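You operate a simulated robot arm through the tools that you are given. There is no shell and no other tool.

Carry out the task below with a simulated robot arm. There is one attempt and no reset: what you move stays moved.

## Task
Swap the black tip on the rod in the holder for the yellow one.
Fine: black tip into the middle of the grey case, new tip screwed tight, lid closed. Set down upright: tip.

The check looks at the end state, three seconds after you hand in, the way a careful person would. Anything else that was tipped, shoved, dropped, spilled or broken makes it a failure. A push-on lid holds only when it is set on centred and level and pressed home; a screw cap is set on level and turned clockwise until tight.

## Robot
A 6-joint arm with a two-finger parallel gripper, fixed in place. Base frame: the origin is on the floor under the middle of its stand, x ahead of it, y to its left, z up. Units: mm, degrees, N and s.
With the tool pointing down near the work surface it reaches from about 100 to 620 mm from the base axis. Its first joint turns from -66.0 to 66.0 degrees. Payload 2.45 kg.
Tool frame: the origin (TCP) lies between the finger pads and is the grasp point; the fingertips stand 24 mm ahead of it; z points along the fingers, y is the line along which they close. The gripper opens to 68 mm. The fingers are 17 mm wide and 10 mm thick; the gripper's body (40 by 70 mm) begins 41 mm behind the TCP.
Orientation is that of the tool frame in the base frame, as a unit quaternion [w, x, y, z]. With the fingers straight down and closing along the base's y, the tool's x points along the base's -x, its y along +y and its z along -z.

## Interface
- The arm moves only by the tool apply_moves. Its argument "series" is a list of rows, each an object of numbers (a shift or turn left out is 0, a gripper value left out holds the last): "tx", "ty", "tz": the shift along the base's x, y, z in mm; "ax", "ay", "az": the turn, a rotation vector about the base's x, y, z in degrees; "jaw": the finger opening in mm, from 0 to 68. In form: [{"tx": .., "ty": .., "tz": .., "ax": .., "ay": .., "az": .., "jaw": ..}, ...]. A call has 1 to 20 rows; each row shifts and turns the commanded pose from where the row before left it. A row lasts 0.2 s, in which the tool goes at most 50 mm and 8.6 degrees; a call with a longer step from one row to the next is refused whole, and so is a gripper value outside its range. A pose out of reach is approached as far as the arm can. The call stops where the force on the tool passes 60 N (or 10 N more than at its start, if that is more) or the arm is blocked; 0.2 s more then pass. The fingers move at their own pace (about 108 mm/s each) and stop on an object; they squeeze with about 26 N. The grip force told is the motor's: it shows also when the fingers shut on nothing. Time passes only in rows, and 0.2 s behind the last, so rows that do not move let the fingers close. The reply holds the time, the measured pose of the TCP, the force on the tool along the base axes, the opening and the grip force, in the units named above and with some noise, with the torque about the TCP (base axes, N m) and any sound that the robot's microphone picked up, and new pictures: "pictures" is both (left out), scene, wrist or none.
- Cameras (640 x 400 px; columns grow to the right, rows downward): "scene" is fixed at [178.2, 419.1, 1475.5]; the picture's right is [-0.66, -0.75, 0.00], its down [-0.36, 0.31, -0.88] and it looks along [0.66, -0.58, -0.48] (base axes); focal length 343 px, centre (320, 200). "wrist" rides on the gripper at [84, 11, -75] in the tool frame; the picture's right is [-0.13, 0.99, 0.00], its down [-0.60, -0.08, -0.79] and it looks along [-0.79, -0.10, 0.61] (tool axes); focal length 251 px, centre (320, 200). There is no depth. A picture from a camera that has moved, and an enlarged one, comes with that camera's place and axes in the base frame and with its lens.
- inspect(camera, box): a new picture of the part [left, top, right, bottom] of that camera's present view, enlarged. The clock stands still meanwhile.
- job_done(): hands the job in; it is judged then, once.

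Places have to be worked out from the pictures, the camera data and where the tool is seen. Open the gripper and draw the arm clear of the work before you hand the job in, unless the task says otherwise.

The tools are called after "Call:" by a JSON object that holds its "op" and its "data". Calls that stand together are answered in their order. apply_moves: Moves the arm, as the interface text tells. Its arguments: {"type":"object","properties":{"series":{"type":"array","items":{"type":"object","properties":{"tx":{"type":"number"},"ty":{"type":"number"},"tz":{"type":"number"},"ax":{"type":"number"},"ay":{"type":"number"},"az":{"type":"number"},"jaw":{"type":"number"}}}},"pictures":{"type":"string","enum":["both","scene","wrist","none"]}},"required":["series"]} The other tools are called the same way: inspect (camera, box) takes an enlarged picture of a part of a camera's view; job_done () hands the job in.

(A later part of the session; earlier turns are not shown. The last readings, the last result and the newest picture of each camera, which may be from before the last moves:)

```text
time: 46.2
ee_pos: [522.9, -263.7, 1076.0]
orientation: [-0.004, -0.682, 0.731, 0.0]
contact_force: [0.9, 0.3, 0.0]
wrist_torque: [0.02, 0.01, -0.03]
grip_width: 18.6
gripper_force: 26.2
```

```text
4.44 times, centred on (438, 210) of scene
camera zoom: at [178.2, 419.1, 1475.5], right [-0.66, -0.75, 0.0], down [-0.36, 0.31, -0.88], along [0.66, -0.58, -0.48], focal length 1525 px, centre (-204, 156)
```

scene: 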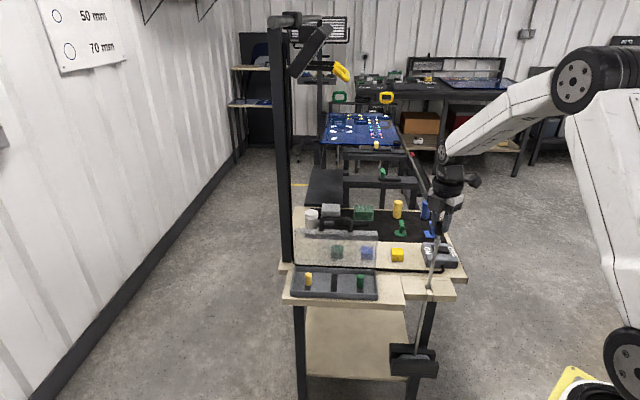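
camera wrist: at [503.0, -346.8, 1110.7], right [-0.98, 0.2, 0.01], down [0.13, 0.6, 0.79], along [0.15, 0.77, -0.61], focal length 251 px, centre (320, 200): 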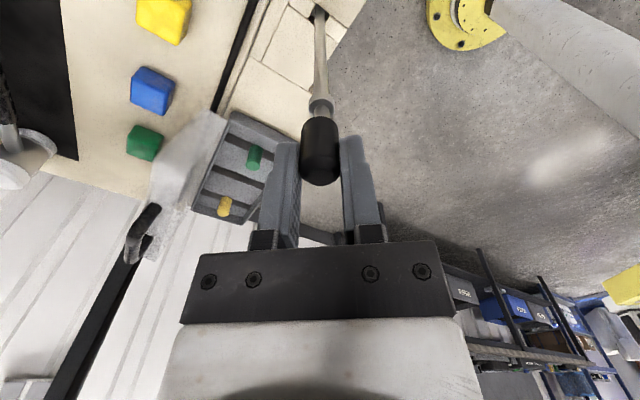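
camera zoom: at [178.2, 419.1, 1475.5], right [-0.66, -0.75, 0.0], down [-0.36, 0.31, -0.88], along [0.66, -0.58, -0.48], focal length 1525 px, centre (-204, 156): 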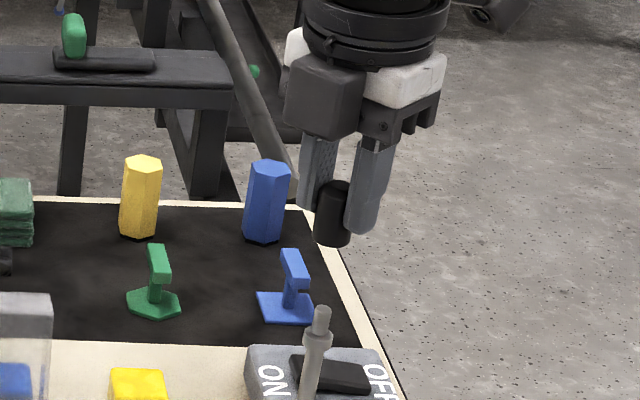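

The black tip is free in the gripper and the bare threaded stud is visible on the rod. I'll carry it at height over the tray's middle (≈(672,-67)), turning to yaw -45° so the camera is on the front side away from the lid.

Call:
{"op": "apply_moves", "data": {"series": [{"tx": 9.3, "ty": 12.3, "az": -8.2}, {"tx": 9.3, "ty": 12.3, "az": -8.2}, {"tx": 9.3, "ty": 12.3, "az": -8.2}, {"tx": 9.3, "ty": 12.3, "az": -8.2}, {"tx": 9.3, "ty": 12.3, "az": -8.2}, {"tx": 9.3, "ty": 12.3, "az": -8.2}, {"tx": 9.3, "ty": 12.3, "az": -8.2}, {"tx": 9.3, "ty": 12.3, "az": -8.2}, {"tx": 9.3, "ty": 12.3, "az": -8.2}, {"tx": 9.3, "ty": 12.3, "az": -8.2}, {"tx": 9.3, "ty": 12.3, "az": -8.2}, {"tx": 9.3, "ty": 12.3, "az": -8.2}, {"tx": 9.3, "ty": 12.3, "az": -8.2}, {"tx": 9.3, "ty": 12.3, "az": -8.2}, {"tx": 9.3, "ty": 12.3, "az": -8.2}, {"tx": 9.3, "ty": 12.3, "az": -8.2}, {}]}}

Call:
{"op": "inspect", "data": {"camera": "wrist", "box": [160, 0, 480, 200]}}

```text
time: 49.8
ee_pos: [669.3, -68.3, 1076.1]
orientation: [-0.001, 0.385, 0.923, 0.003]
contact_force: [-0.9, 0.6, -0.4]
wrist_torque: [-0.03, 0.04, 0.0]
grip_width: 18.9
gripper_force: 25.5
camera wrist: at [617.2, -1.9, 1151.0], right [0.8, 0.61, 0.01], down [0.37, -0.49, 0.79], along [0.48, -0.63, -0.61], focal length 251 px, centre (320, 200)
```

scene: 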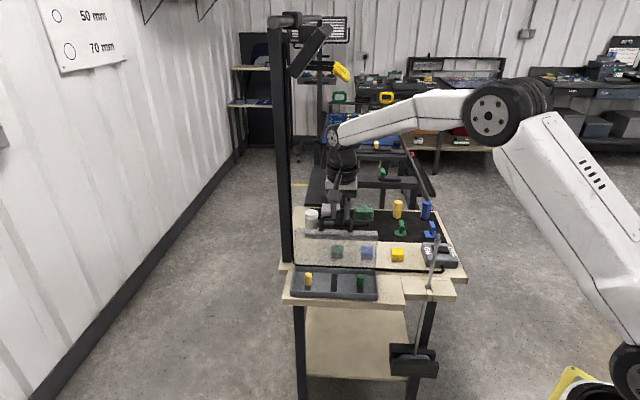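
wrist: 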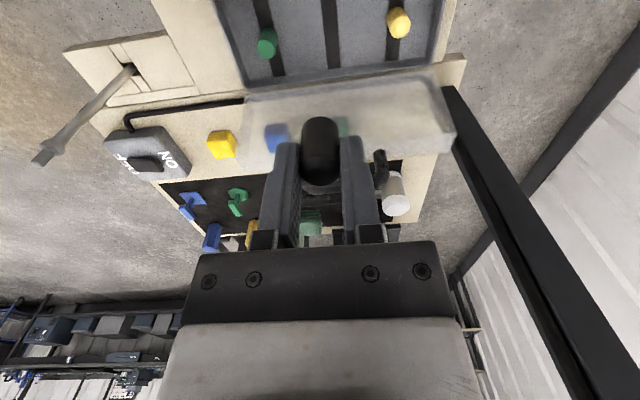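

```text
2.00 times, centred on (320, 100) of wrist
camera zoom: at [617.2, -1.9, 1151.0], right [0.8, 0.61, 0.01], down [0.37, -0.49, 0.79], along [0.48, -0.63, -0.61], focal length 503 px, centre (320, 400)
```

zoom: 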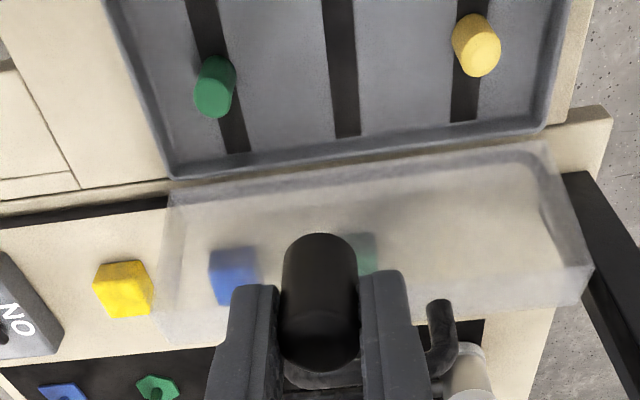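

Good view of the tray: tips on the outer strips, middle strip free. I'll zoom in on the tray to measure the middle spot accurately.

Call:
{"op": "inspect", "data": {"camera": "wrist", "box": [220, 0, 450, 100]}}

Call:
{"op": "inspect", "data": {"camera": "scene", "box": [285, 262, 385, 305]}}

```text
2.78 times, centred on (335, 50) of wrist
camera zoom: at [617.2, -1.9, 1151.0], right [0.8, 0.61, 0.01], down [0.37, -0.49, 0.79], along [0.48, -0.63, -0.61], focal length 700 px, centre (278, 617)
```

zoom: 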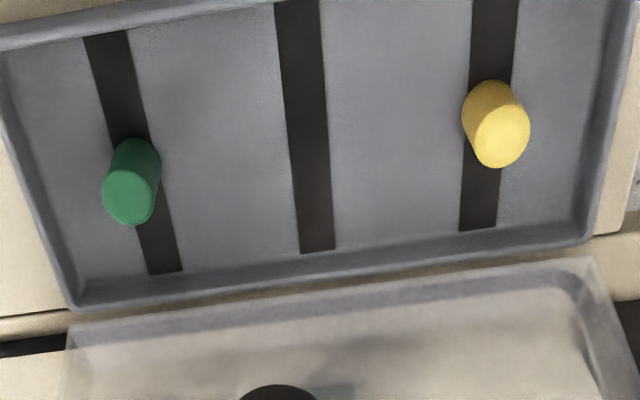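

```text
6.40 times, centred on (335, 284) of scene
camera zoom: at [178.2, 419.1, 1475.5], right [-0.66, -0.75, 0.0], down [-0.36, 0.31, -0.88], along [0.66, -0.58, -0.48], focal length 2196 px, centre (224, -334)
```

zoom: 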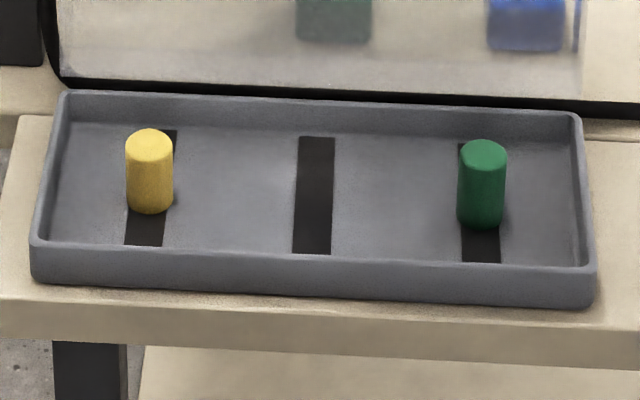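

Triangulating both tips: yellow top ≈ (740,-31,854), green top ≈ (643,-132,852), so the middle spot is ≈ (691,-82) and the tray floor ≈ z 823. I'll move over it and come down to z=940 for a check.

Call:
{"op": "apply_moves", "data": {"series": [{"tx": 5.5, "ty": -3.35, "tz": -34}, {"tx": 5.5, "ty": -3.35, "tz": -34}, {"tx": 5.5, "ty": -3.35, "tz": -34}, {"tx": 5.5, "ty": -3.35, "tz": -34}, {}]}}

Call:
{"op": "inspect", "data": {"camera": "wrist", "box": [160, 0, 480, 200]}}

Call:
{"op": "inspect", "data": {"camera": "scene", "box": [285, 232, 385, 305]}}

```text
time: 51.0
ee_pos: [689.7, -81.2, 939.8]
orientation: [-0.001, 0.385, 0.923, 0.004]
contact_force: [-0.3, 1.1, 0.0]
wrist_torque: [-0.03, -0.02, 0.01]
grip_width: 18.7
gripper_force: 25.9
camera wrist: at [638.2, -14.0, 1015.5], right [0.79, 0.61, 0.01], down [0.37, -0.49, 0.79], along [0.48, -0.63, -0.61], focal length 251 px, centre (320, 200)
```

scene: 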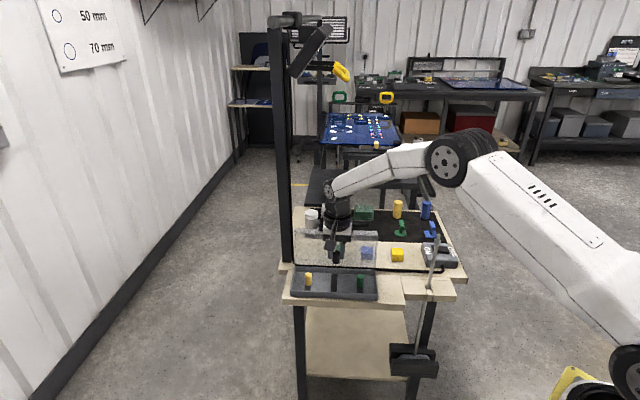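
wrist: 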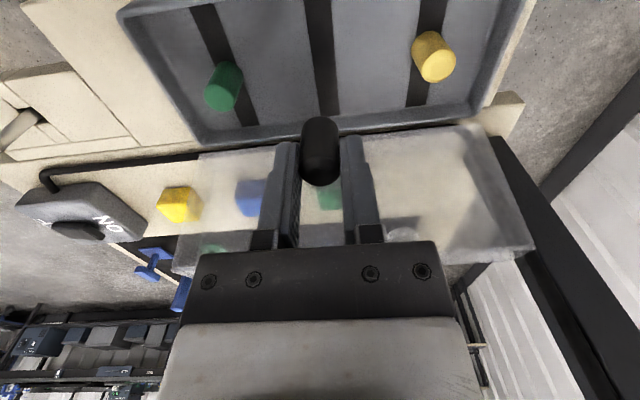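

```text
2.00 times, centred on (320, 100) of wrist
camera zoom: at [638.2, -14.0, 1015.5], right [0.79, 0.61, 0.01], down [0.37, -0.49, 0.79], along [0.48, -0.63, -0.61], focal length 503 px, centre (320, 400)
```

zoom: 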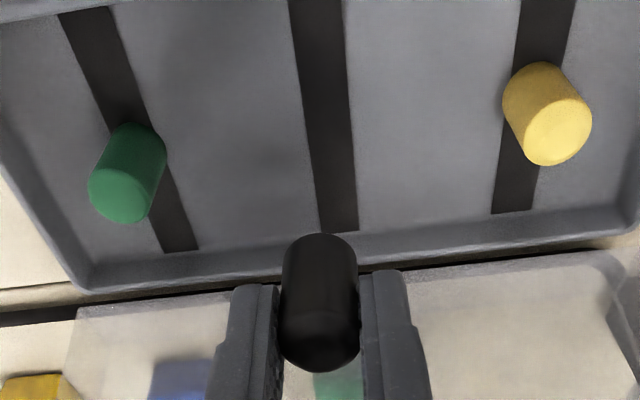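

```text
5.48 times, centred on (335, 268) of scene
camera zoom: at [178.2, 419.1, 1475.5], right [-0.66, -0.75, 0.0], down [-0.36, 0.31, -0.88], along [0.66, -0.58, -0.48], focal length 1880 px, centre (238, -175)
```

zoom: 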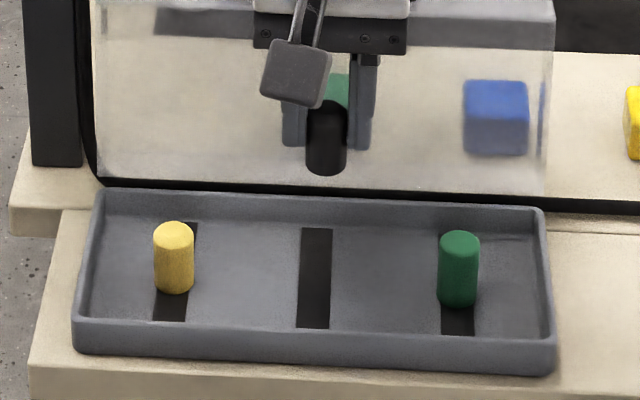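

The alignment check shows the strip's centre ~2.6 mm along the tray's length from the current axis, and the tip hangs ~34 mm below the TCP. I'll correct by (+3.5,+0.2) and descend to just above the expected contact (~TCP z 858).

Call:
{"op": "apply_moves", "data": {"series": [{"tx": 3.5, "ty": 0.2, "tz": -20}, {"tz": -20}, {"tz": -18}, {"tz": -12}, {}]}}

Call:
{"op": "inspect", "data": {"camera": "wrist", "box": [160, 0, 480, 200]}}

Call:
{"op": "inspect", "data": {"camera": "scene", "box": [285, 232, 385, 305]}}

```text
time: 52.2
ee_pos: [693.9, -80.2, 868.6]
orientation: [0.0, 0.384, 0.923, 0.004]
contact_force: [0.3, -0.1, -0.1]
wrist_torque: [0.02, 0.01, -0.01]
grip_width: 18.6
gripper_force: 26.2
camera wrist: at [641.4, -14.8, 944.5], right [0.79, 0.61, 0.01], down [0.37, -0.49, 0.79], along [0.48, -0.63, -0.61], focal length 251 px, centre (320, 200)
```

scene: 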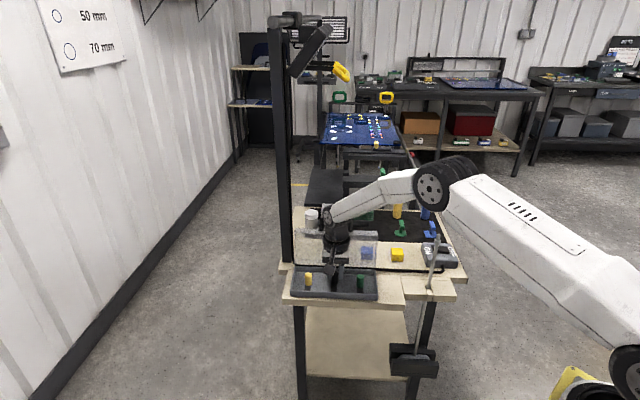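
wrist: 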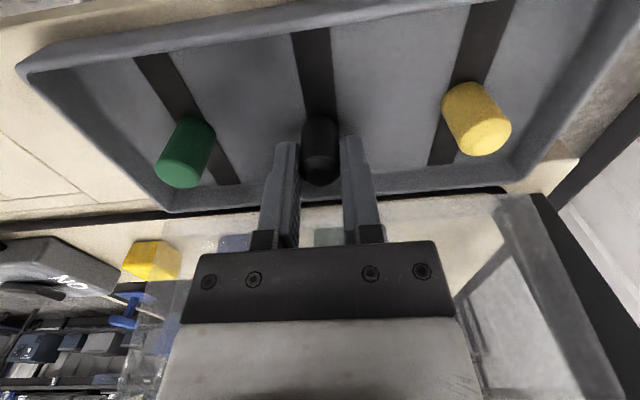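

```text
2.00 times, centred on (320, 100) of wrist
camera zoom: at [641.4, -14.8, 944.5], right [0.79, 0.61, 0.01], down [0.37, -0.49, 0.79], along [0.48, -0.63, -0.61], focal length 503 px, centre (320, 400)
```

zoom: 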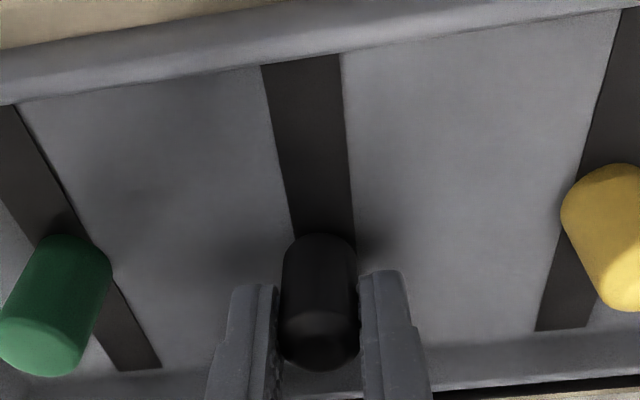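

```text
5.48 times, centred on (335, 268) of scene
camera zoom: at [178.2, 419.1, 1475.5], right [-0.66, -0.75, 0.0], down [-0.36, 0.31, -0.88], along [0.66, -0.58, -0.48], focal length 1880 px, centre (238, -175)
```

zoom: 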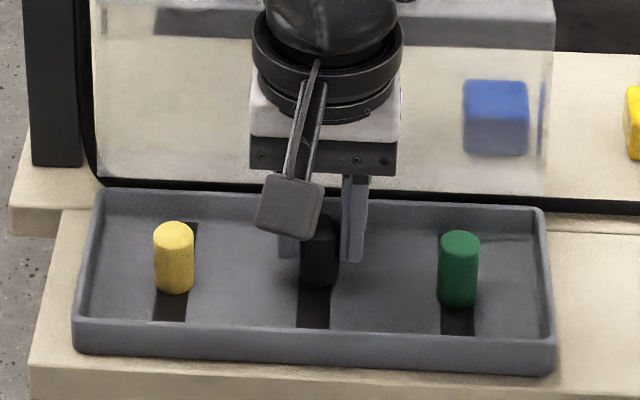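

The tip hovers over the middle strip, slightly (~1.3 mm) short along the length. I'll nudge (+0.9,+0.9) and lower in small steps until contact.

Call:
{"op": "apply_moves", "data": {"series": [{"tx": 0.9, "ty": 0.9, "tz": -3}, {"tz": -2}, {"tz": -2}, {}], "pictures": "none"}}

Call:
{"op": "inspect", "data": {"camera": "scene", "box": [285, 252, 385, 305]}}

```text
time: 53.2
ee_pos: [696.4, -79.5, 864.1]
orientation: [0.0, 0.384, 0.923, 0.004]
contact_force: [-9.4, -0.9, 22.7]
wrist_torque: [0.05, 0.39, 0.0]
grip_width: 18.9
gripper_force: 26.1
```

```text
6.40 times, centred on (335, 278) of scene
camera zoom: at [177.5, 419.2, 1475.6], right [-0.66, -0.75, 0.0], down [-0.36, 0.31, -0.88], along [0.66, -0.58, -0.47], focal length 2196 px, centre (224, -302)
```

zoom: 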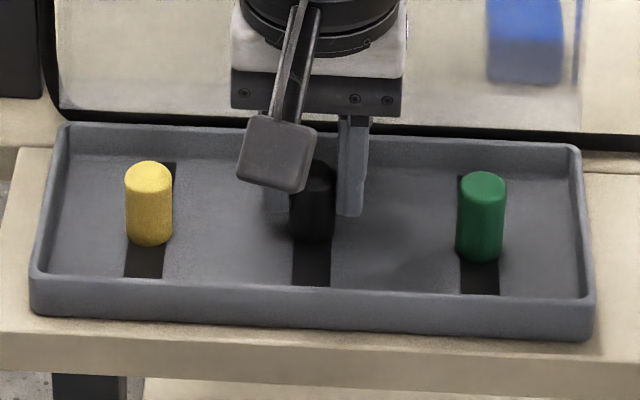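

There's contact: 22.7 N upward at TCP z≈864. The black tip's base appears slightly behind (or above) the line of the other two tips, so I'll check with the wrist camera before releasing.

Call:
{"op": "inspect", "data": {"camera": "wrist", "box": [160, 0, 480, 200]}}

Call:
{"op": "inspect", "data": {"camera": "scene", "box": [312, 262, 362, 298]}}

Call:
{"op": "inspect", "data": {"camera": "wrist", "box": [270, 90, 370, 200]}}

```text
2.00 times, centred on (320, 100) of wrist
camera zoom: at [643.5, -13.2, 939.6], right [0.79, 0.61, 0.01], down [0.37, -0.49, 0.79], along [0.48, -0.63, -0.61], focal length 503 px, centre (320, 400)
```

zoom: 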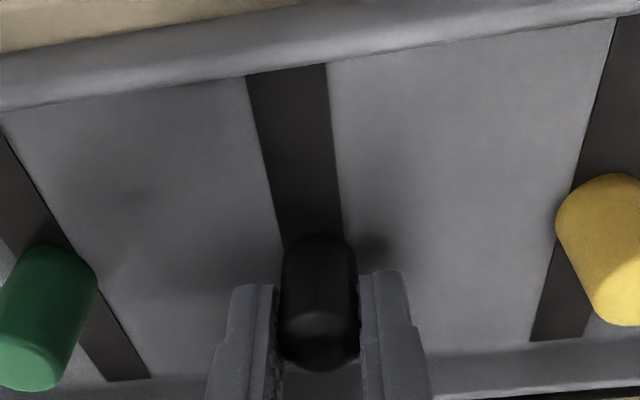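

```text
11.11 times, centred on (337, 280) of scene
camera zoom: at [177.5, 419.2, 1475.6], right [-0.66, -0.75, 0.0], down [-0.36, 0.31, -0.88], along [0.66, -0.58, -0.47], focal length 3812 px, centre (131, -689)
```

zoom: 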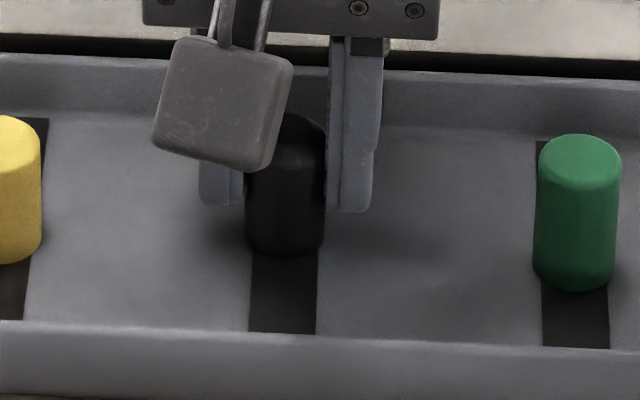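

```text
3.64 times, centred on (320, 145) of wrist
camera zoom: at [643.5, -13.2, 939.6], right [0.79, 0.61, 0.01], down [0.37, -0.49, 0.79], along [0.48, -0.63, -0.61], focal length 914 px, centre (320, 400)
```

zoom: 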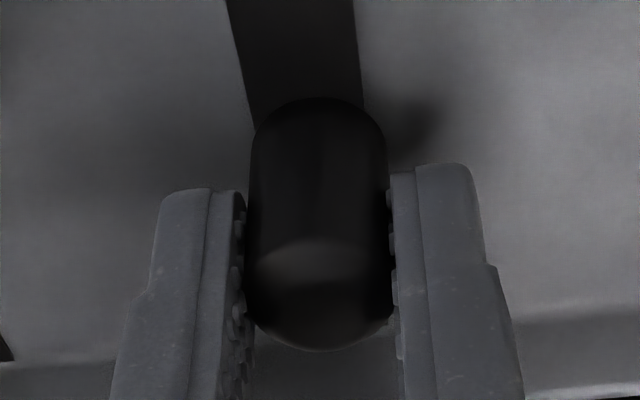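

Combining both views: the tip is on the floor but ~6 mm too far back (toward the hinge) and ~1.8 mm off along the length. I'll lift 4 mm, shift (-5.9,+3.3), and check again.

Call:
{"op": "apply_moves", "data": {"series": [{"tz": 4}, {"tx": -3, "ty": 1.7, "tz": 2}, {"tx": -2.9, "ty": 1.6}, {}], "pictures": "none"}}

Call:
{"op": "inspect", "data": {"camera": "wrist", "box": [160, 0, 480, 200]}}

Call:
{"op": "inspect", "data": {"camera": "scene", "box": [285, 252, 385, 305]}}

```text
time: 54.2
ee_pos: [690.9, -76.8, 869.4]
orientation: [-0.002, 0.385, 0.923, 0.003]
contact_force: [0.1, -0.3, -0.3]
wrist_torque: [0.02, -0.02, 0.03]
grip_width: 19.0
gripper_force: 25.8
```

```text
2.00 times, centred on (320, 100) of wrist
camera zoom: at [637.5, -10.4, 944.7], right [0.79, 0.61, 0.0], down [0.37, -0.49, 0.79], along [0.48, -0.63, -0.61], focal length 503 px, centre (320, 400)
```

zoom: 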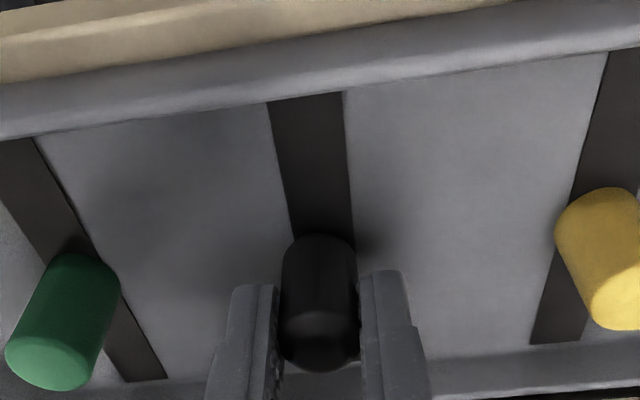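

```text
6.40 times, centred on (335, 278) of scene
camera zoom: at [178.2, 419.1, 1475.5], right [-0.66, -0.75, 0.0], down [-0.36, 0.31, -0.88], along [0.66, -0.58, -0.48], focal length 2196 px, centre (224, -302)
```

zoom: 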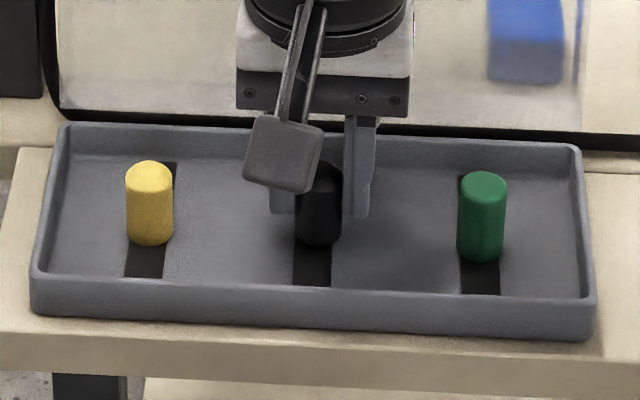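

Now the tip lines up with the other two in depth; it needs ~1.5 mm more along the length. I'll apply that and lower gently to contact.

Call:
{"op": "apply_moves", "data": {"series": [{"tx": 1.1, "ty": 1.0, "tz": -1}, {"tz": -1.5}, {"tz": -1.2}, {}], "pictures": "none"}}

Call:
{"op": "inspect", "data": {"camera": "scene", "box": [285, 252, 385, 305]}}

```text
time: 55.2
ee_pos: [690.1, -75.9, 865.4]
orientation: [-0.002, 0.384, 0.923, 0.003]
contact_force: [-0.2, -0.2, 0.1]
wrist_torque: [-0.02, 0.0, 0.0]
grip_width: 18.6
gripper_force: 26.5
```

```text
6.40 times, centred on (335, 278) of scene
camera zoom: at [178.2, 419.1, 1475.5], right [-0.66, -0.75, 0.0], down [-0.36, 0.31, -0.88], along [0.66, -0.58, -0.48], focal length 2196 px, centre (224, -302)
```

zoom: 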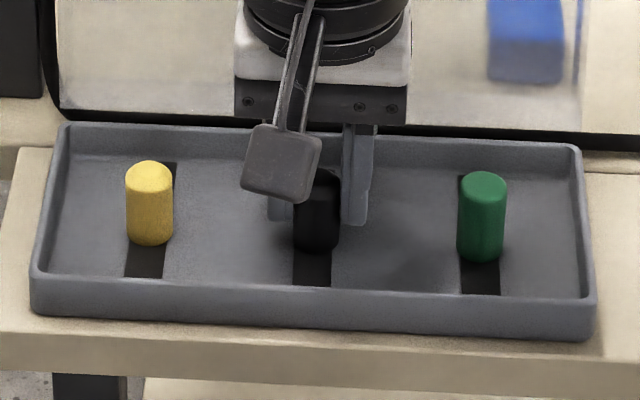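

No contact yet; I continue in ~1 mm steps.

Call:
{"op": "apply_moves", "data": {"series": [{"tz": -1}, {}], "pictures": "none"}}

Call:
{"op": "apply_moves", "data": {"series": [{"tz": -0.8}, {}], "pictures": "none"}}

```text
time: 55.8
ee_pos: [690.6, -76.3, 863.9]
orientation: [-0.001, 0.385, 0.923, 0.004]
contact_force: [-3.9, -0.7, 7.6]
wrist_torque: [0.0, 0.16, -0.01]
grip_width: 18.7
gripper_force: 25.8
```

```text
time: 56.4
ee_pos: [690.6, -77.1, 864.2]
orientation: [0.001, 0.384, 0.923, 0.004]
contact_force: [-8.2, -2.8, 18.4]
wrist_torque: [-0.04, 0.3, -0.01]
grip_width: 18.7
gripper_force: 26.1
```

The tip stands on the floor. I'll ease the pressure a bit and open the jaw gently.

Call:
{"op": "apply_moves", "data": {"series": [{"tz": 0.9}, {}, {"jaw": 20}, {"jaw": 23}, {"jaw": 27}, {"jaw": 32}, {}], "pictures": "none"}}

Call:
{"op": "inspect", "data": {"camera": "scene", "box": [285, 252, 385, 305]}}

Call:
{"op": "inspect", "data": {"camera": "wrist", "box": [160, 0, 480, 200]}}

```text
time: 58.0
ee_pos: [691.0, -76.2, 864.6]
orientation: [-0.002, 0.385, 0.923, 0.003]
contact_force: [-1.0, -0.6, 0.4]
wrist_torque: [0.0, -0.01, 0.03]
grip_width: 31.7
gripper_force: 0.1
```

```text
6.40 times, centred on (335, 278) of scene
camera zoom: at [178.2, 419.1, 1475.5], right [-0.66, -0.75, 0.0], down [-0.36, 0.31, -0.88], along [0.66, -0.58, -0.48], focal length 2196 px, centre (224, -302)
```

zoom: 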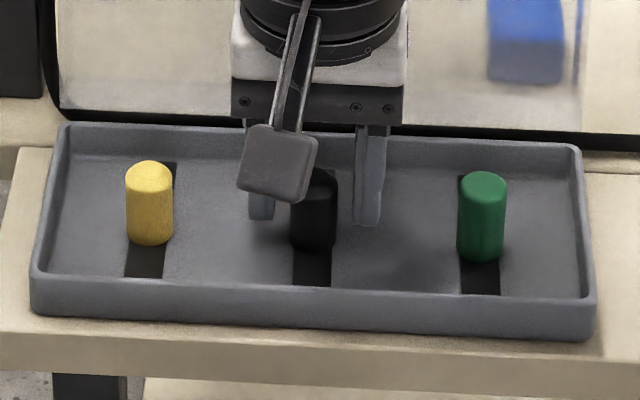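

```text
2.00 times, centred on (320, 100) of wrist
camera zoom: at [639.6, -9.5, 939.6], right [0.79, 0.61, 0.01], down [0.37, -0.49, 0.79], along [0.48, -0.63, -0.61], focal length 503 px, centre (320, 400)
```

zoom: 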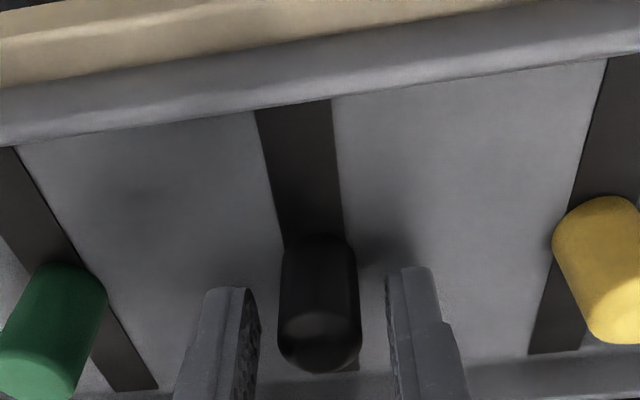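

The black tip stands upright on the middle strip, in line with the others, fingers clear. I'll rise straight up and move over the yellow tip (~70 mm along the tray, ≈(740,-27)).

Call:
{"op": "apply_moves", "data": {"series": [{"tz": 10}, {"tz": 25}, {"tz": 30}, {"tx": 16.5, "ty": 16.5}, {"tx": 16.5, "ty": 16.5}, {"tx": 16.5, "ty": 16.5, "jaw": 36}, {}]}}

Call:
{"op": "inspect", "data": {"camera": "wrist", "box": [160, 0, 480, 200]}}

Call:
{"op": "inspect", "data": {"camera": "scene", "box": [285, 242, 385, 305]}}

```text
time: 59.6
ee_pos: [739.7, -25.7, 929.8]
orientation: [-0.002, 0.384, 0.923, 0.003]
contact_force: [-0.2, -0.1, 0.4]
wrist_torque: [0.01, 0.01, 0.04]
grip_width: 36.2
gripper_force: 0.0
camera wrist: at [687.5, 41.2, 1004.9], right [0.79, 0.61, 0.0], down [0.37, -0.49, 0.79], along [0.48, -0.63, -0.61], focal length 251 px, centre (320, 200)
```

scene: 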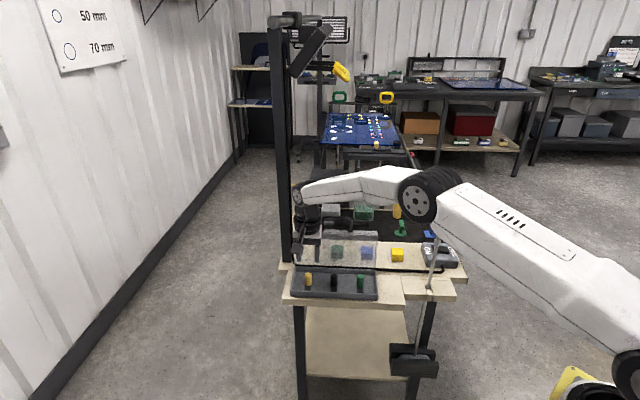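
wrist: 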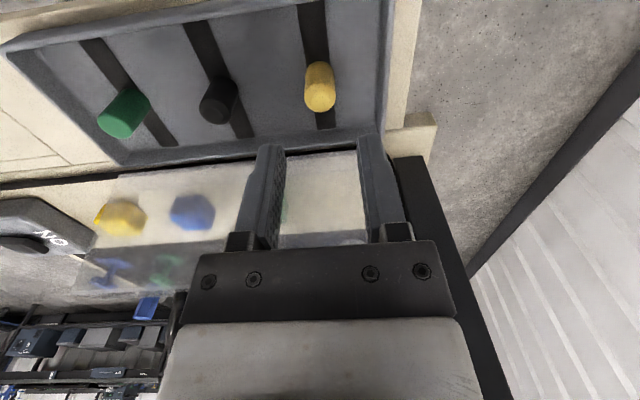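

```text
2.00 times, centred on (320, 100) of wrist
camera zoom: at [687.5, 41.2, 1004.9], right [0.79, 0.61, 0.0], down [0.37, -0.49, 0.79], along [0.48, -0.63, -0.61], focal length 503 px, centre (320, 400)
```

zoom: 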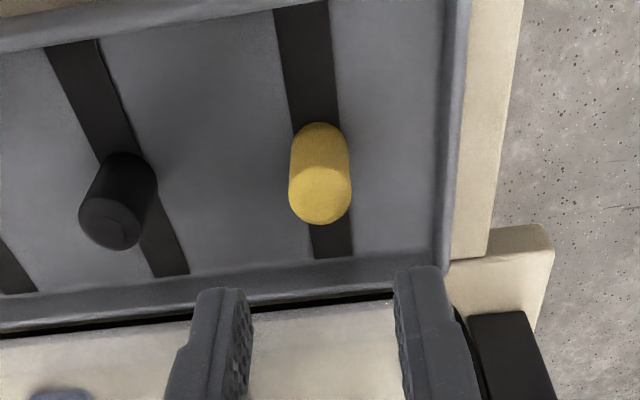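

```text
6.35 times, centred on (335, 274) of scene
camera zoom: at [178.2, 419.2, 1475.5], right [-0.66, -0.75, 0.0], down [-0.36, 0.31, -0.88], along [0.66, -0.58, -0.48], focal length 2178 px, centre (225, -267)
```

zoom: 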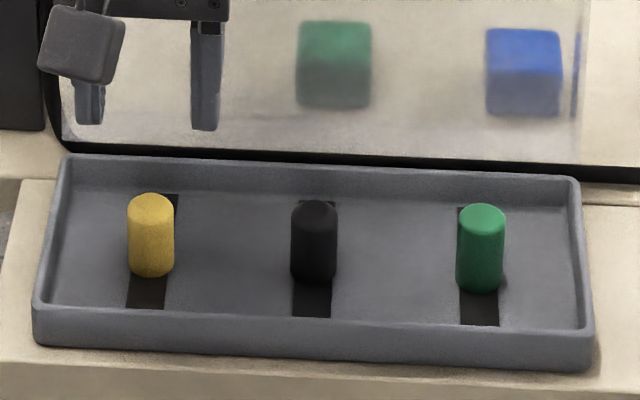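

The yellow tip is well centred under the TCP (column 320, row within a few px). I'll descend 68 mm with the jaw at 36 and check before closing.

Call:
{"op": "apply_moves", "data": {"series": [{"tz": -20}, {"tz": -20}, {"tz": -16}, {"tz": -11.5}, {}]}}

Call:
{"op": "inspect", "data": {"camera": "wrist", "box": [160, 0, 480, 200]}}

Call:
{"op": "inspect", "data": {"camera": "scene", "box": [285, 242, 385, 305]}}

```text
time: 60.8
ee_pos: [737.9, -24.7, 861.9]
orientation: [0.0, 0.385, 0.923, 0.003]
contact_force: [-0.1, 0.1, -0.8]
wrist_torque: [-0.01, 0.03, -0.02]
grip_width: 36.0
gripper_force: 0.0
camera wrist: at [685.8, 41.8, 936.7], right [0.79, 0.61, 0.01], down [0.37, -0.49, 0.79], along [0.48, -0.63, -0.61], focal length 251 px, centre (320, 200)
```

scene: 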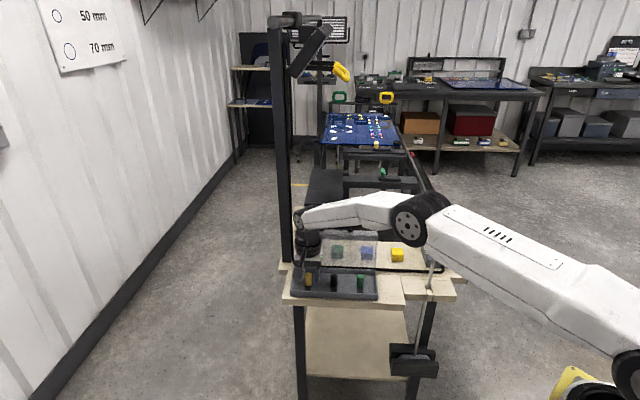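
wrist: 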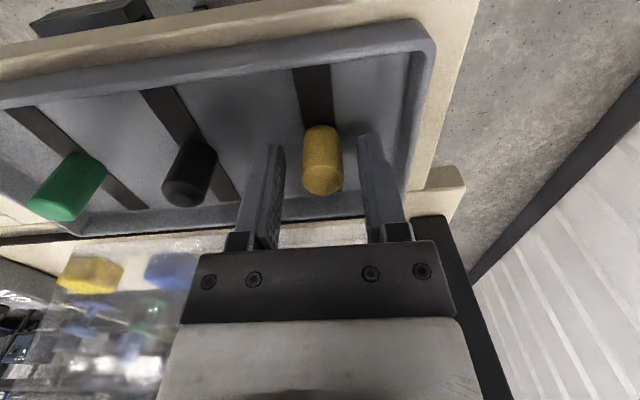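

```text
2.00 times, centred on (320, 100) of wrist
camera zoom: at [685.8, 41.8, 936.7], right [0.79, 0.61, 0.01], down [0.37, -0.49, 0.79], along [0.48, -0.63, -0.61], focal length 503 px, centre (320, 400)
```

zoom: 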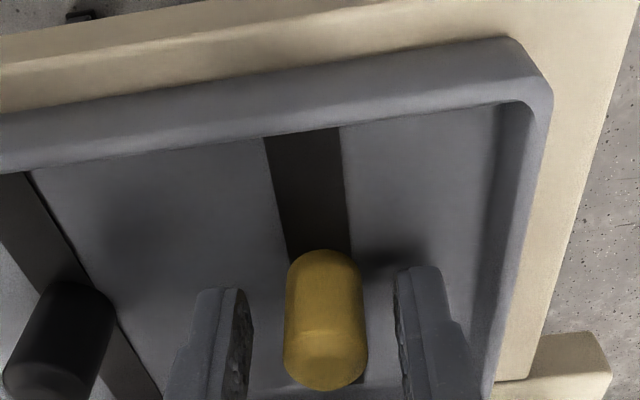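

```text
6.35 times, centred on (335, 274) of scene
camera zoom: at [178.2, 419.1, 1475.5], right [-0.66, -0.75, 0.0], down [-0.36, 0.31, -0.88], along [0.66, -0.58, -0.48], focal length 2178 px, centre (225, -267)
```

zoom: 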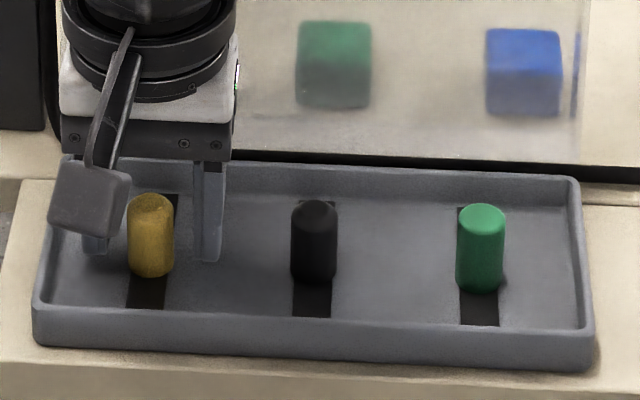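

Yellow is between the pads, ~1 mm off in the closing direction. I'll correct that, then close gently.

Call:
{"op": "apply_moves", "data": {"series": [{"tx": 0.7, "ty": 0.7, "jaw": 30}, {"jaw": 25}, {"jaw": 22}, {"jaw": 19}, {"jaw": 12}, {"jaw": 6}, {}], "pictures": "none"}}

Call:
{"op": "inspect", "data": {"camera": "wrist", "box": [160, 0, 480, 200]}}

Call:
{"op": "inspect", "data": {"camera": "scene", "box": [285, 242, 385, 305]}}

```text
time: 62.4
ee_pos: [739.1, -24.6, 860.9]
orientation: [-0.002, 0.384, 0.923, 0.004]
contact_force: [0.0, 0.0, 0.9]
wrist_torque: [0.0, -0.01, -0.02]
grip_width: 18.4
gripper_force: 26.4
```

```text
2.00 times, centred on (320, 100) of wrist
camera zoom: at [686.9, 41.8, 937.1], right [0.79, 0.61, 0.01], down [0.37, -0.49, 0.79], along [0.48, -0.63, -0.61], focal length 503 px, centre (320, 400)
```

zoom: 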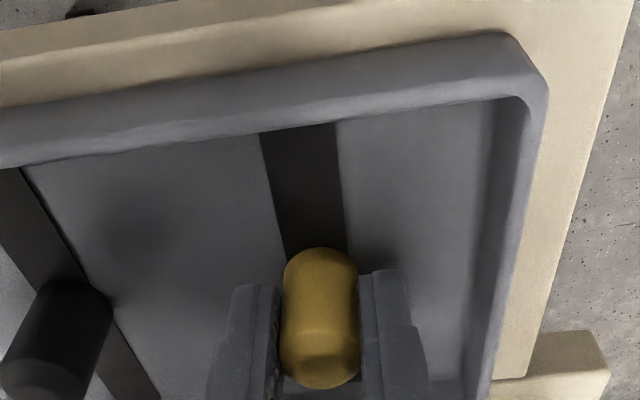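

```text
6.35 times, centred on (335, 274) of scene
camera zoom: at [178.2, 419.1, 1475.5], right [-0.66, -0.75, 0.0], down [-0.36, 0.31, -0.88], along [0.66, -0.58, -0.48], focal length 2178 px, centre (225, -267)
```

zoom: 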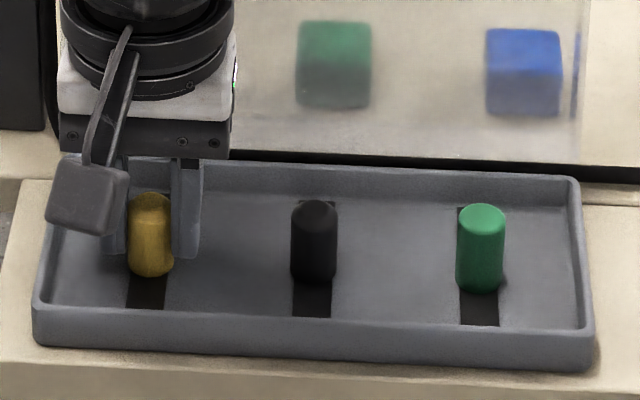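

Yellow is gripped at 18.4 mm. I'll lift it straight out, then travel along the tray toward the rod while turning to yaw ≈ +86° (to have room for clockwise tightening), climbing to z≈1070.

Call:
{"op": "apply_moves", "data": {"series": [{"tz": 6}, {"tz": 20}, {"tz": 25}, {"tz": 20}], "pictures": "none"}}

Call:
{"op": "apply_moves", "data": {"series": [{"tx": -13.7, "ty": -15, "tz": 8.6, "az": 8.2}, {"tx": -13.7, "ty": -15, "tz": 8.6, "az": 8.2}, {"tx": -13.7, "ty": -15, "tz": 8.6, "az": 8.2}, {"tx": -13.7, "ty": -15, "tz": 8.6, "az": 8.2}, {"tx": -13.7, "ty": -15, "tz": 8.6, "az": 8.2}, {"tx": -13.7, "ty": -15, "tz": 8.6, "az": 8.2}, {"tx": -13.7, "ty": -15, "tz": 8.6, "az": 8.2}, {"tx": -13.7, "ty": -15, "tz": 8.6, "az": 8.2}, {"tx": -13.7, "ty": -15, "tz": 8.6, "az": 8.2}, {"tx": -13.7, "ty": -15, "tz": 8.6, "az": 8.2}, {"tx": -13.7, "ty": -15, "tz": 8.6, "az": 8.2}, {"tx": -13.7, "ty": -15, "tz": 8.6, "az": 8.2}, {"tx": -13.7, "ty": -15, "tz": 8.6, "az": 8.2}, {"tx": -13.7, "ty": -15, "tz": 8.6, "az": 8.2}, {"tx": -13.7, "ty": -15, "tz": 8.6, "az": 8.2}, {"tx": -13.7, "ty": -15, "tz": 8.6, "az": 8.2}, {}]}}

Call:
{"op": "inspect", "data": {"camera": "wrist", "box": [240, 40, 400, 220]}}

Call:
{"op": "inspect", "data": {"camera": "scene", "box": [285, 232, 445, 305]}}

```text
time: 63.4
ee_pos: [739.4, -25.4, 931.8]
orientation: [-0.001, 0.384, 0.923, 0.003]
contact_force: [-0.6, -0.4, 0.4]
wrist_torque: [-0.01, 0.01, -0.02]
grip_width: 18.5
gripper_force: 26.2
```

```text
time: 67.0
ee_pos: [522.4, -265.8, 1072.6]
orientation: [-0.004, -0.683, 0.731, 0.0]
contact_force: [0.0, 0.4, -0.6]
wrist_torque: [0.04, -0.05, -0.01]
grip_width: 18.7
gripper_force: 26.3
camera wrist: at [505.5, -348.9, 1148.8], right [-0.98, 0.2, 0.01], down [0.12, 0.6, 0.79], along [0.15, 0.77, -0.61], focal length 251 px, centre (320, 200)
```

scene: 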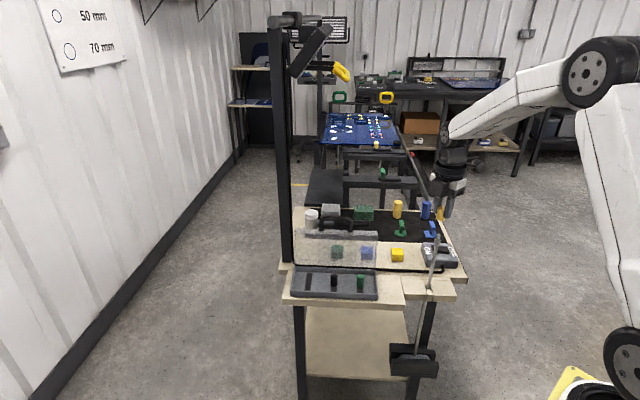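
wrist: 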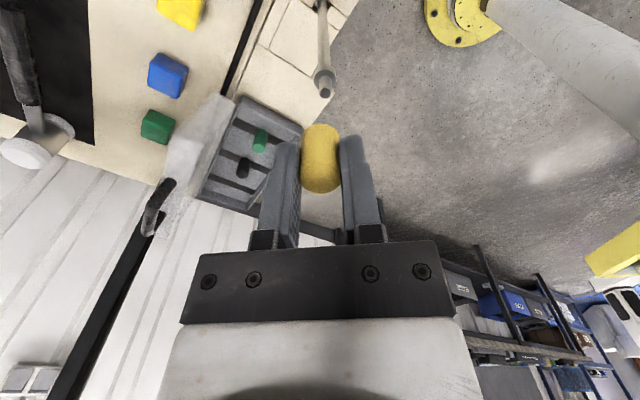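

```text
2.22 times, centred on (320, 130) of wrist
camera zoom: at [505.5, -348.9, 1148.8], right [-0.98, 0.2, 0.01], down [0.12, 0.6, 0.79], along [0.15, 0.77, -0.61], focal length 559 px, centre (320, 356)
```

zoom: 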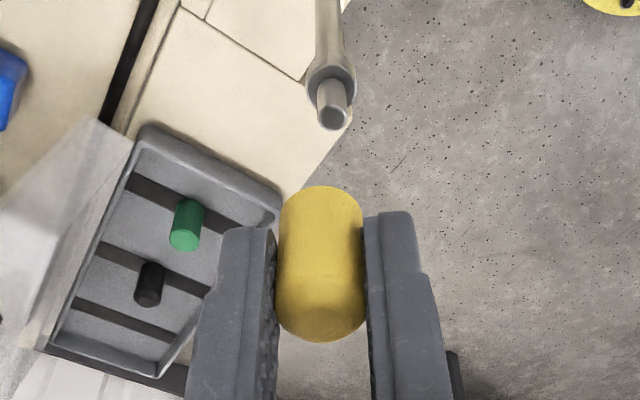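

```text
4.00 times, centred on (365, 268) of scene
camera zoom: at [178.2, 419.1, 1475.5], right [-0.66, -0.75, 0.0], down [-0.36, 0.31, -0.88], along [0.66, -0.58, -0.48], focal length 1372 px, centre (140, -74)
```

zoom: 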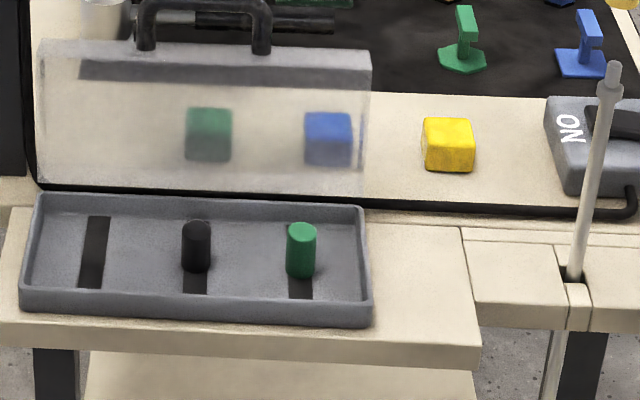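

Yellow is held; stud and tip are both visible. I'll shift by (-3,-1) for a first alignment and lower to just above the stud (tip bottom ≈ z 1001), then measure the residual offset in both cameras.

Call:
{"op": "apply_moves", "data": {"series": [{"tx": -1.5, "ty": -0.5, "tz": -15}, {"tx": -1.5, "ty": -0.5, "tz": -15}, {"tz": -9}, {}], "pictures": "none"}}

Call:
{"op": "inspect", "data": {"camera": "wrist", "box": [260, 80, 380, 200]}}

Call:
{"op": "inspect", "data": {"camera": "scene", "box": [415, 190, 461, 250]}}

```text
time: 68.0
ee_pos: [517.7, -265.5, 1031.6]
orientation: [-0.005, -0.682, 0.731, 0.001]
contact_force: [-0.1, 0.4, -0.1]
wrist_torque: [0.02, 0.02, 0.01]
grip_width: 18.7
gripper_force: 26.1
```

```text
3.33 times, centred on (320, 140) of wrist
camera zoom: at [501.1, -348.2, 1107.6], right [-0.98, 0.2, 0.01], down [0.13, 0.6, 0.79], along [0.15, 0.77, -0.61], focal length 838 px, centre (320, 400)
```

zoom: 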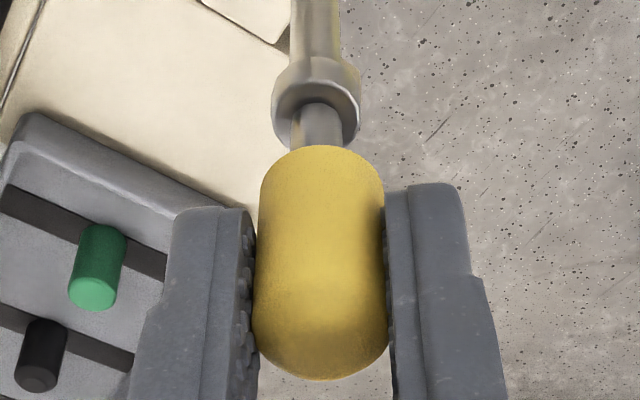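

```text
6.67 times, centred on (438, 220) of scene
camera zoom: at [178.2, 419.1, 1475.5], right [-0.66, -0.75, 0.0], down [-0.36, 0.31, -0.88], along [0.66, -0.58, -0.48], focal length 2287 px, centre (-467, 67)
```

zoom: 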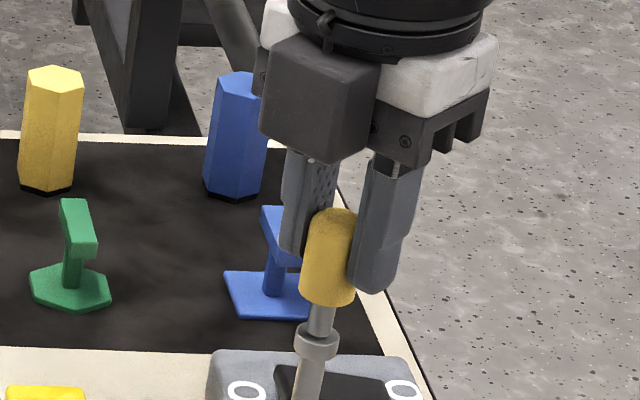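

The tip is ~0.7 mm short in x and ~1.2 mm too far in +y relative to the stud axis. I'll correct that and look again before lowering.

Call:
{"op": "apply_moves", "data": {"series": [{"tx": 0.8, "ty": -1.2, "tz": -4}, {}], "pictures": "none"}}

Call:
{"op": "inspect", "data": {"camera": "wrist", "box": [270, 90, 370, 190]}}

Call:
{"op": "inspect", "data": {"camera": "scene", "box": [420, 210, 456, 250]}}

```text
time: 68.6
ee_pos: [520.3, -265.0, 1028.9]
orientation: [-0.004, -0.682, 0.731, 0.001]
contact_force: [-0.2, -0.3, 0.0]
wrist_torque: [0.02, 0.02, 0.0]
grip_width: 18.5
gripper_force: 26.2
```

```text
4.00 times, centred on (320, 140) of wrist
camera zoom: at [502.6, -348.4, 1103.6], right [-0.98, 0.2, 0.0], down [0.13, 0.6, 0.79], along [0.15, 0.77, -0.61], focal length 1006 px, centre (320, 440)
```

zoom: 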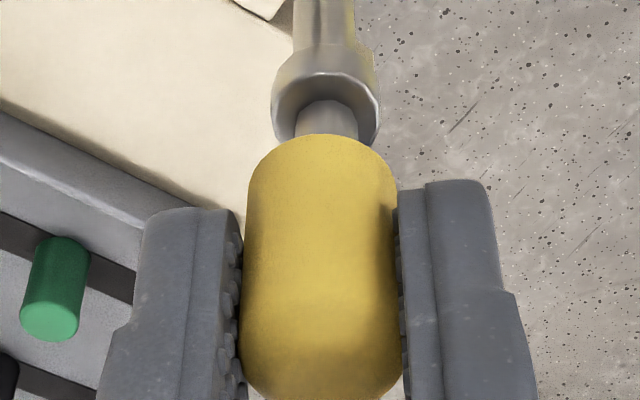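

```text
10.00 times, centred on (438, 230) of scene
camera zoom: at [178.2, 419.1, 1475.5], right [-0.66, -0.75, 0.0], down [-0.36, 0.31, -0.88], along [0.66, -0.58, -0.48], focal length 3431 px, centre (-860, -100)
```

zoom: 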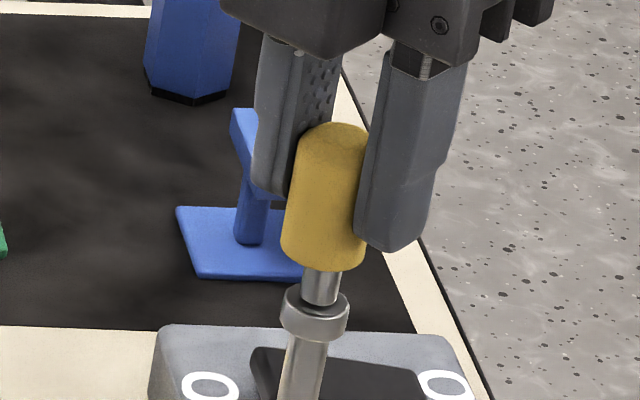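

The tip is just above the stud. To measure the remaining y-offset directly, I'll rise 8 mm and turn the hand 90° so the camera looks along x, keeping the tip axis in place.

Call:
{"op": "apply_moves", "data": {"series": [{"tz": 8}, {"tx": -0.2, "ty": 0.2, "az": -8.2}, {"tx": -0.2, "ty": 0.2, "az": -8.2}, {"tx": -0.2, "ty": 0.2, "az": -8.2}, {"tx": -0.2, "ty": 0.2, "az": -8.2}, {"tx": -0.2, "ty": 0.2, "az": -8.2}, {"tx": -0.2, "ty": 0.2, "az": -8.2}, {"tx": -0.2, "ty": 0.2, "az": -8.2}, {"tx": -0.2, "ty": 0.2, "az": -8.2}, {"tx": -0.2, "ty": 0.2, "az": -8.2}, {"tx": -0.2, "ty": 0.2, "az": -8.2}, {"tx": -0.2, "ty": 0.2, "az": -8}, {}], "pictures": "none"}}

Call:
{"op": "inspect", "data": {"camera": "wrist", "box": [270, 80, 370, 180]}}

Call:
{"op": "inspect", "data": {"camera": "scene", "box": [420, 205, 456, 250]}}

```text
time: 71.4
ee_pos: [516.2, -265.5, 1036.1]
orientation: [-0.002, 0.036, 0.999, 0.003]
contact_force: [0.5, 0.1, -0.9]
wrist_torque: [-0.01, 0.01, 0.05]
grip_width: 18.5
gripper_force: 25.5
```

```text
4.00 times, centred on (320, 130) of wrist
camera zoom: at [432.7, -248.3, 1111.0], right [0.2, 0.98, 0.01], down [0.6, -0.13, 0.79], along [0.77, -0.15, -0.61], focal length 1006 px, centre (320, 480)
```

zoom: 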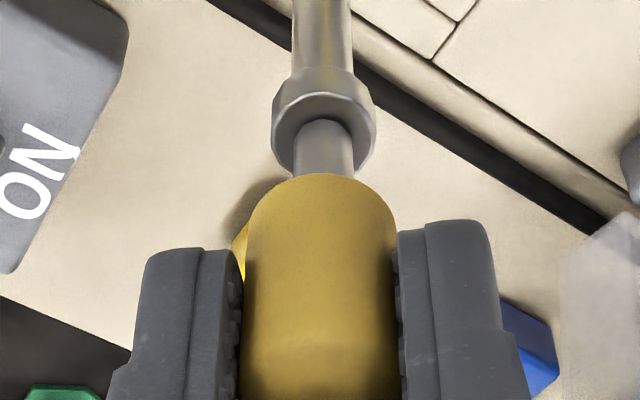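

```text
8.89 times, centred on (438, 228) of scene
camera zoom: at [178.2, 419.1, 1475.5], right [-0.66, -0.75, 0.0], down [-0.36, 0.31, -0.88], along [0.66, -0.58, -0.48], focal length 3050 px, centre (-729, -44)
```

zoom: 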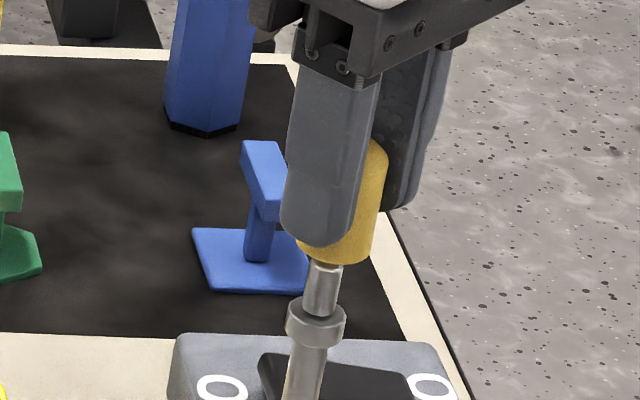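

Looking along x: the stud is 0.45 mm toward +y of the tip centre, and the scene view suggests the tip is ~1.3 mm short in x. I'll correct (+1.3,+0.5) and re-check.

Call:
{"op": "apply_moves", "data": {"series": [{"tx": 1.3, "ty": 0.5, "tz": -3}, {}], "pictures": "none"}}

Call:
{"op": "inspect", "data": {"camera": "wrist", "box": [270, 80, 370, 180]}}

Call:
{"op": "inspect", "data": {"camera": "scene", "box": [420, 205, 456, 250]}}

```text
time: 72.0
ee_pos: [517.3, -263.8, 1032.6]
orientation: [-0.003, 0.034, 0.999, 0.003]
contact_force: [0.1, 1.1, 0.0]
wrist_torque: [0.01, -0.01, 0.0]
grip_width: 18.4
gripper_force: 25.4
```

```text
4.00 times, centred on (320, 130) of wrist
camera zoom: at [434.1, -247.7, 1108.7], right [0.2, 0.98, 0.01], down [0.6, -0.13, 0.79], along [0.77, -0.15, -0.61], focal length 1006 px, centre (320, 480)
```

zoom: 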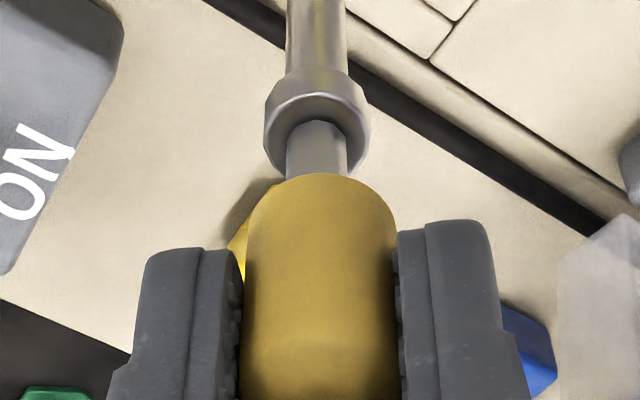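

```text
8.89 times, centred on (438, 228) of scene
camera zoom: at [178.2, 419.1, 1475.5], right [-0.66, -0.75, 0.0], down [-0.36, 0.31, -0.88], along [0.66, -0.58, -0.48], focal length 3050 px, centre (-729, -44)
```

zoom: 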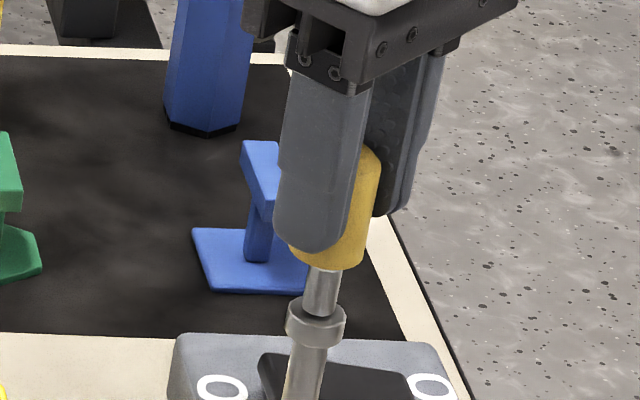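

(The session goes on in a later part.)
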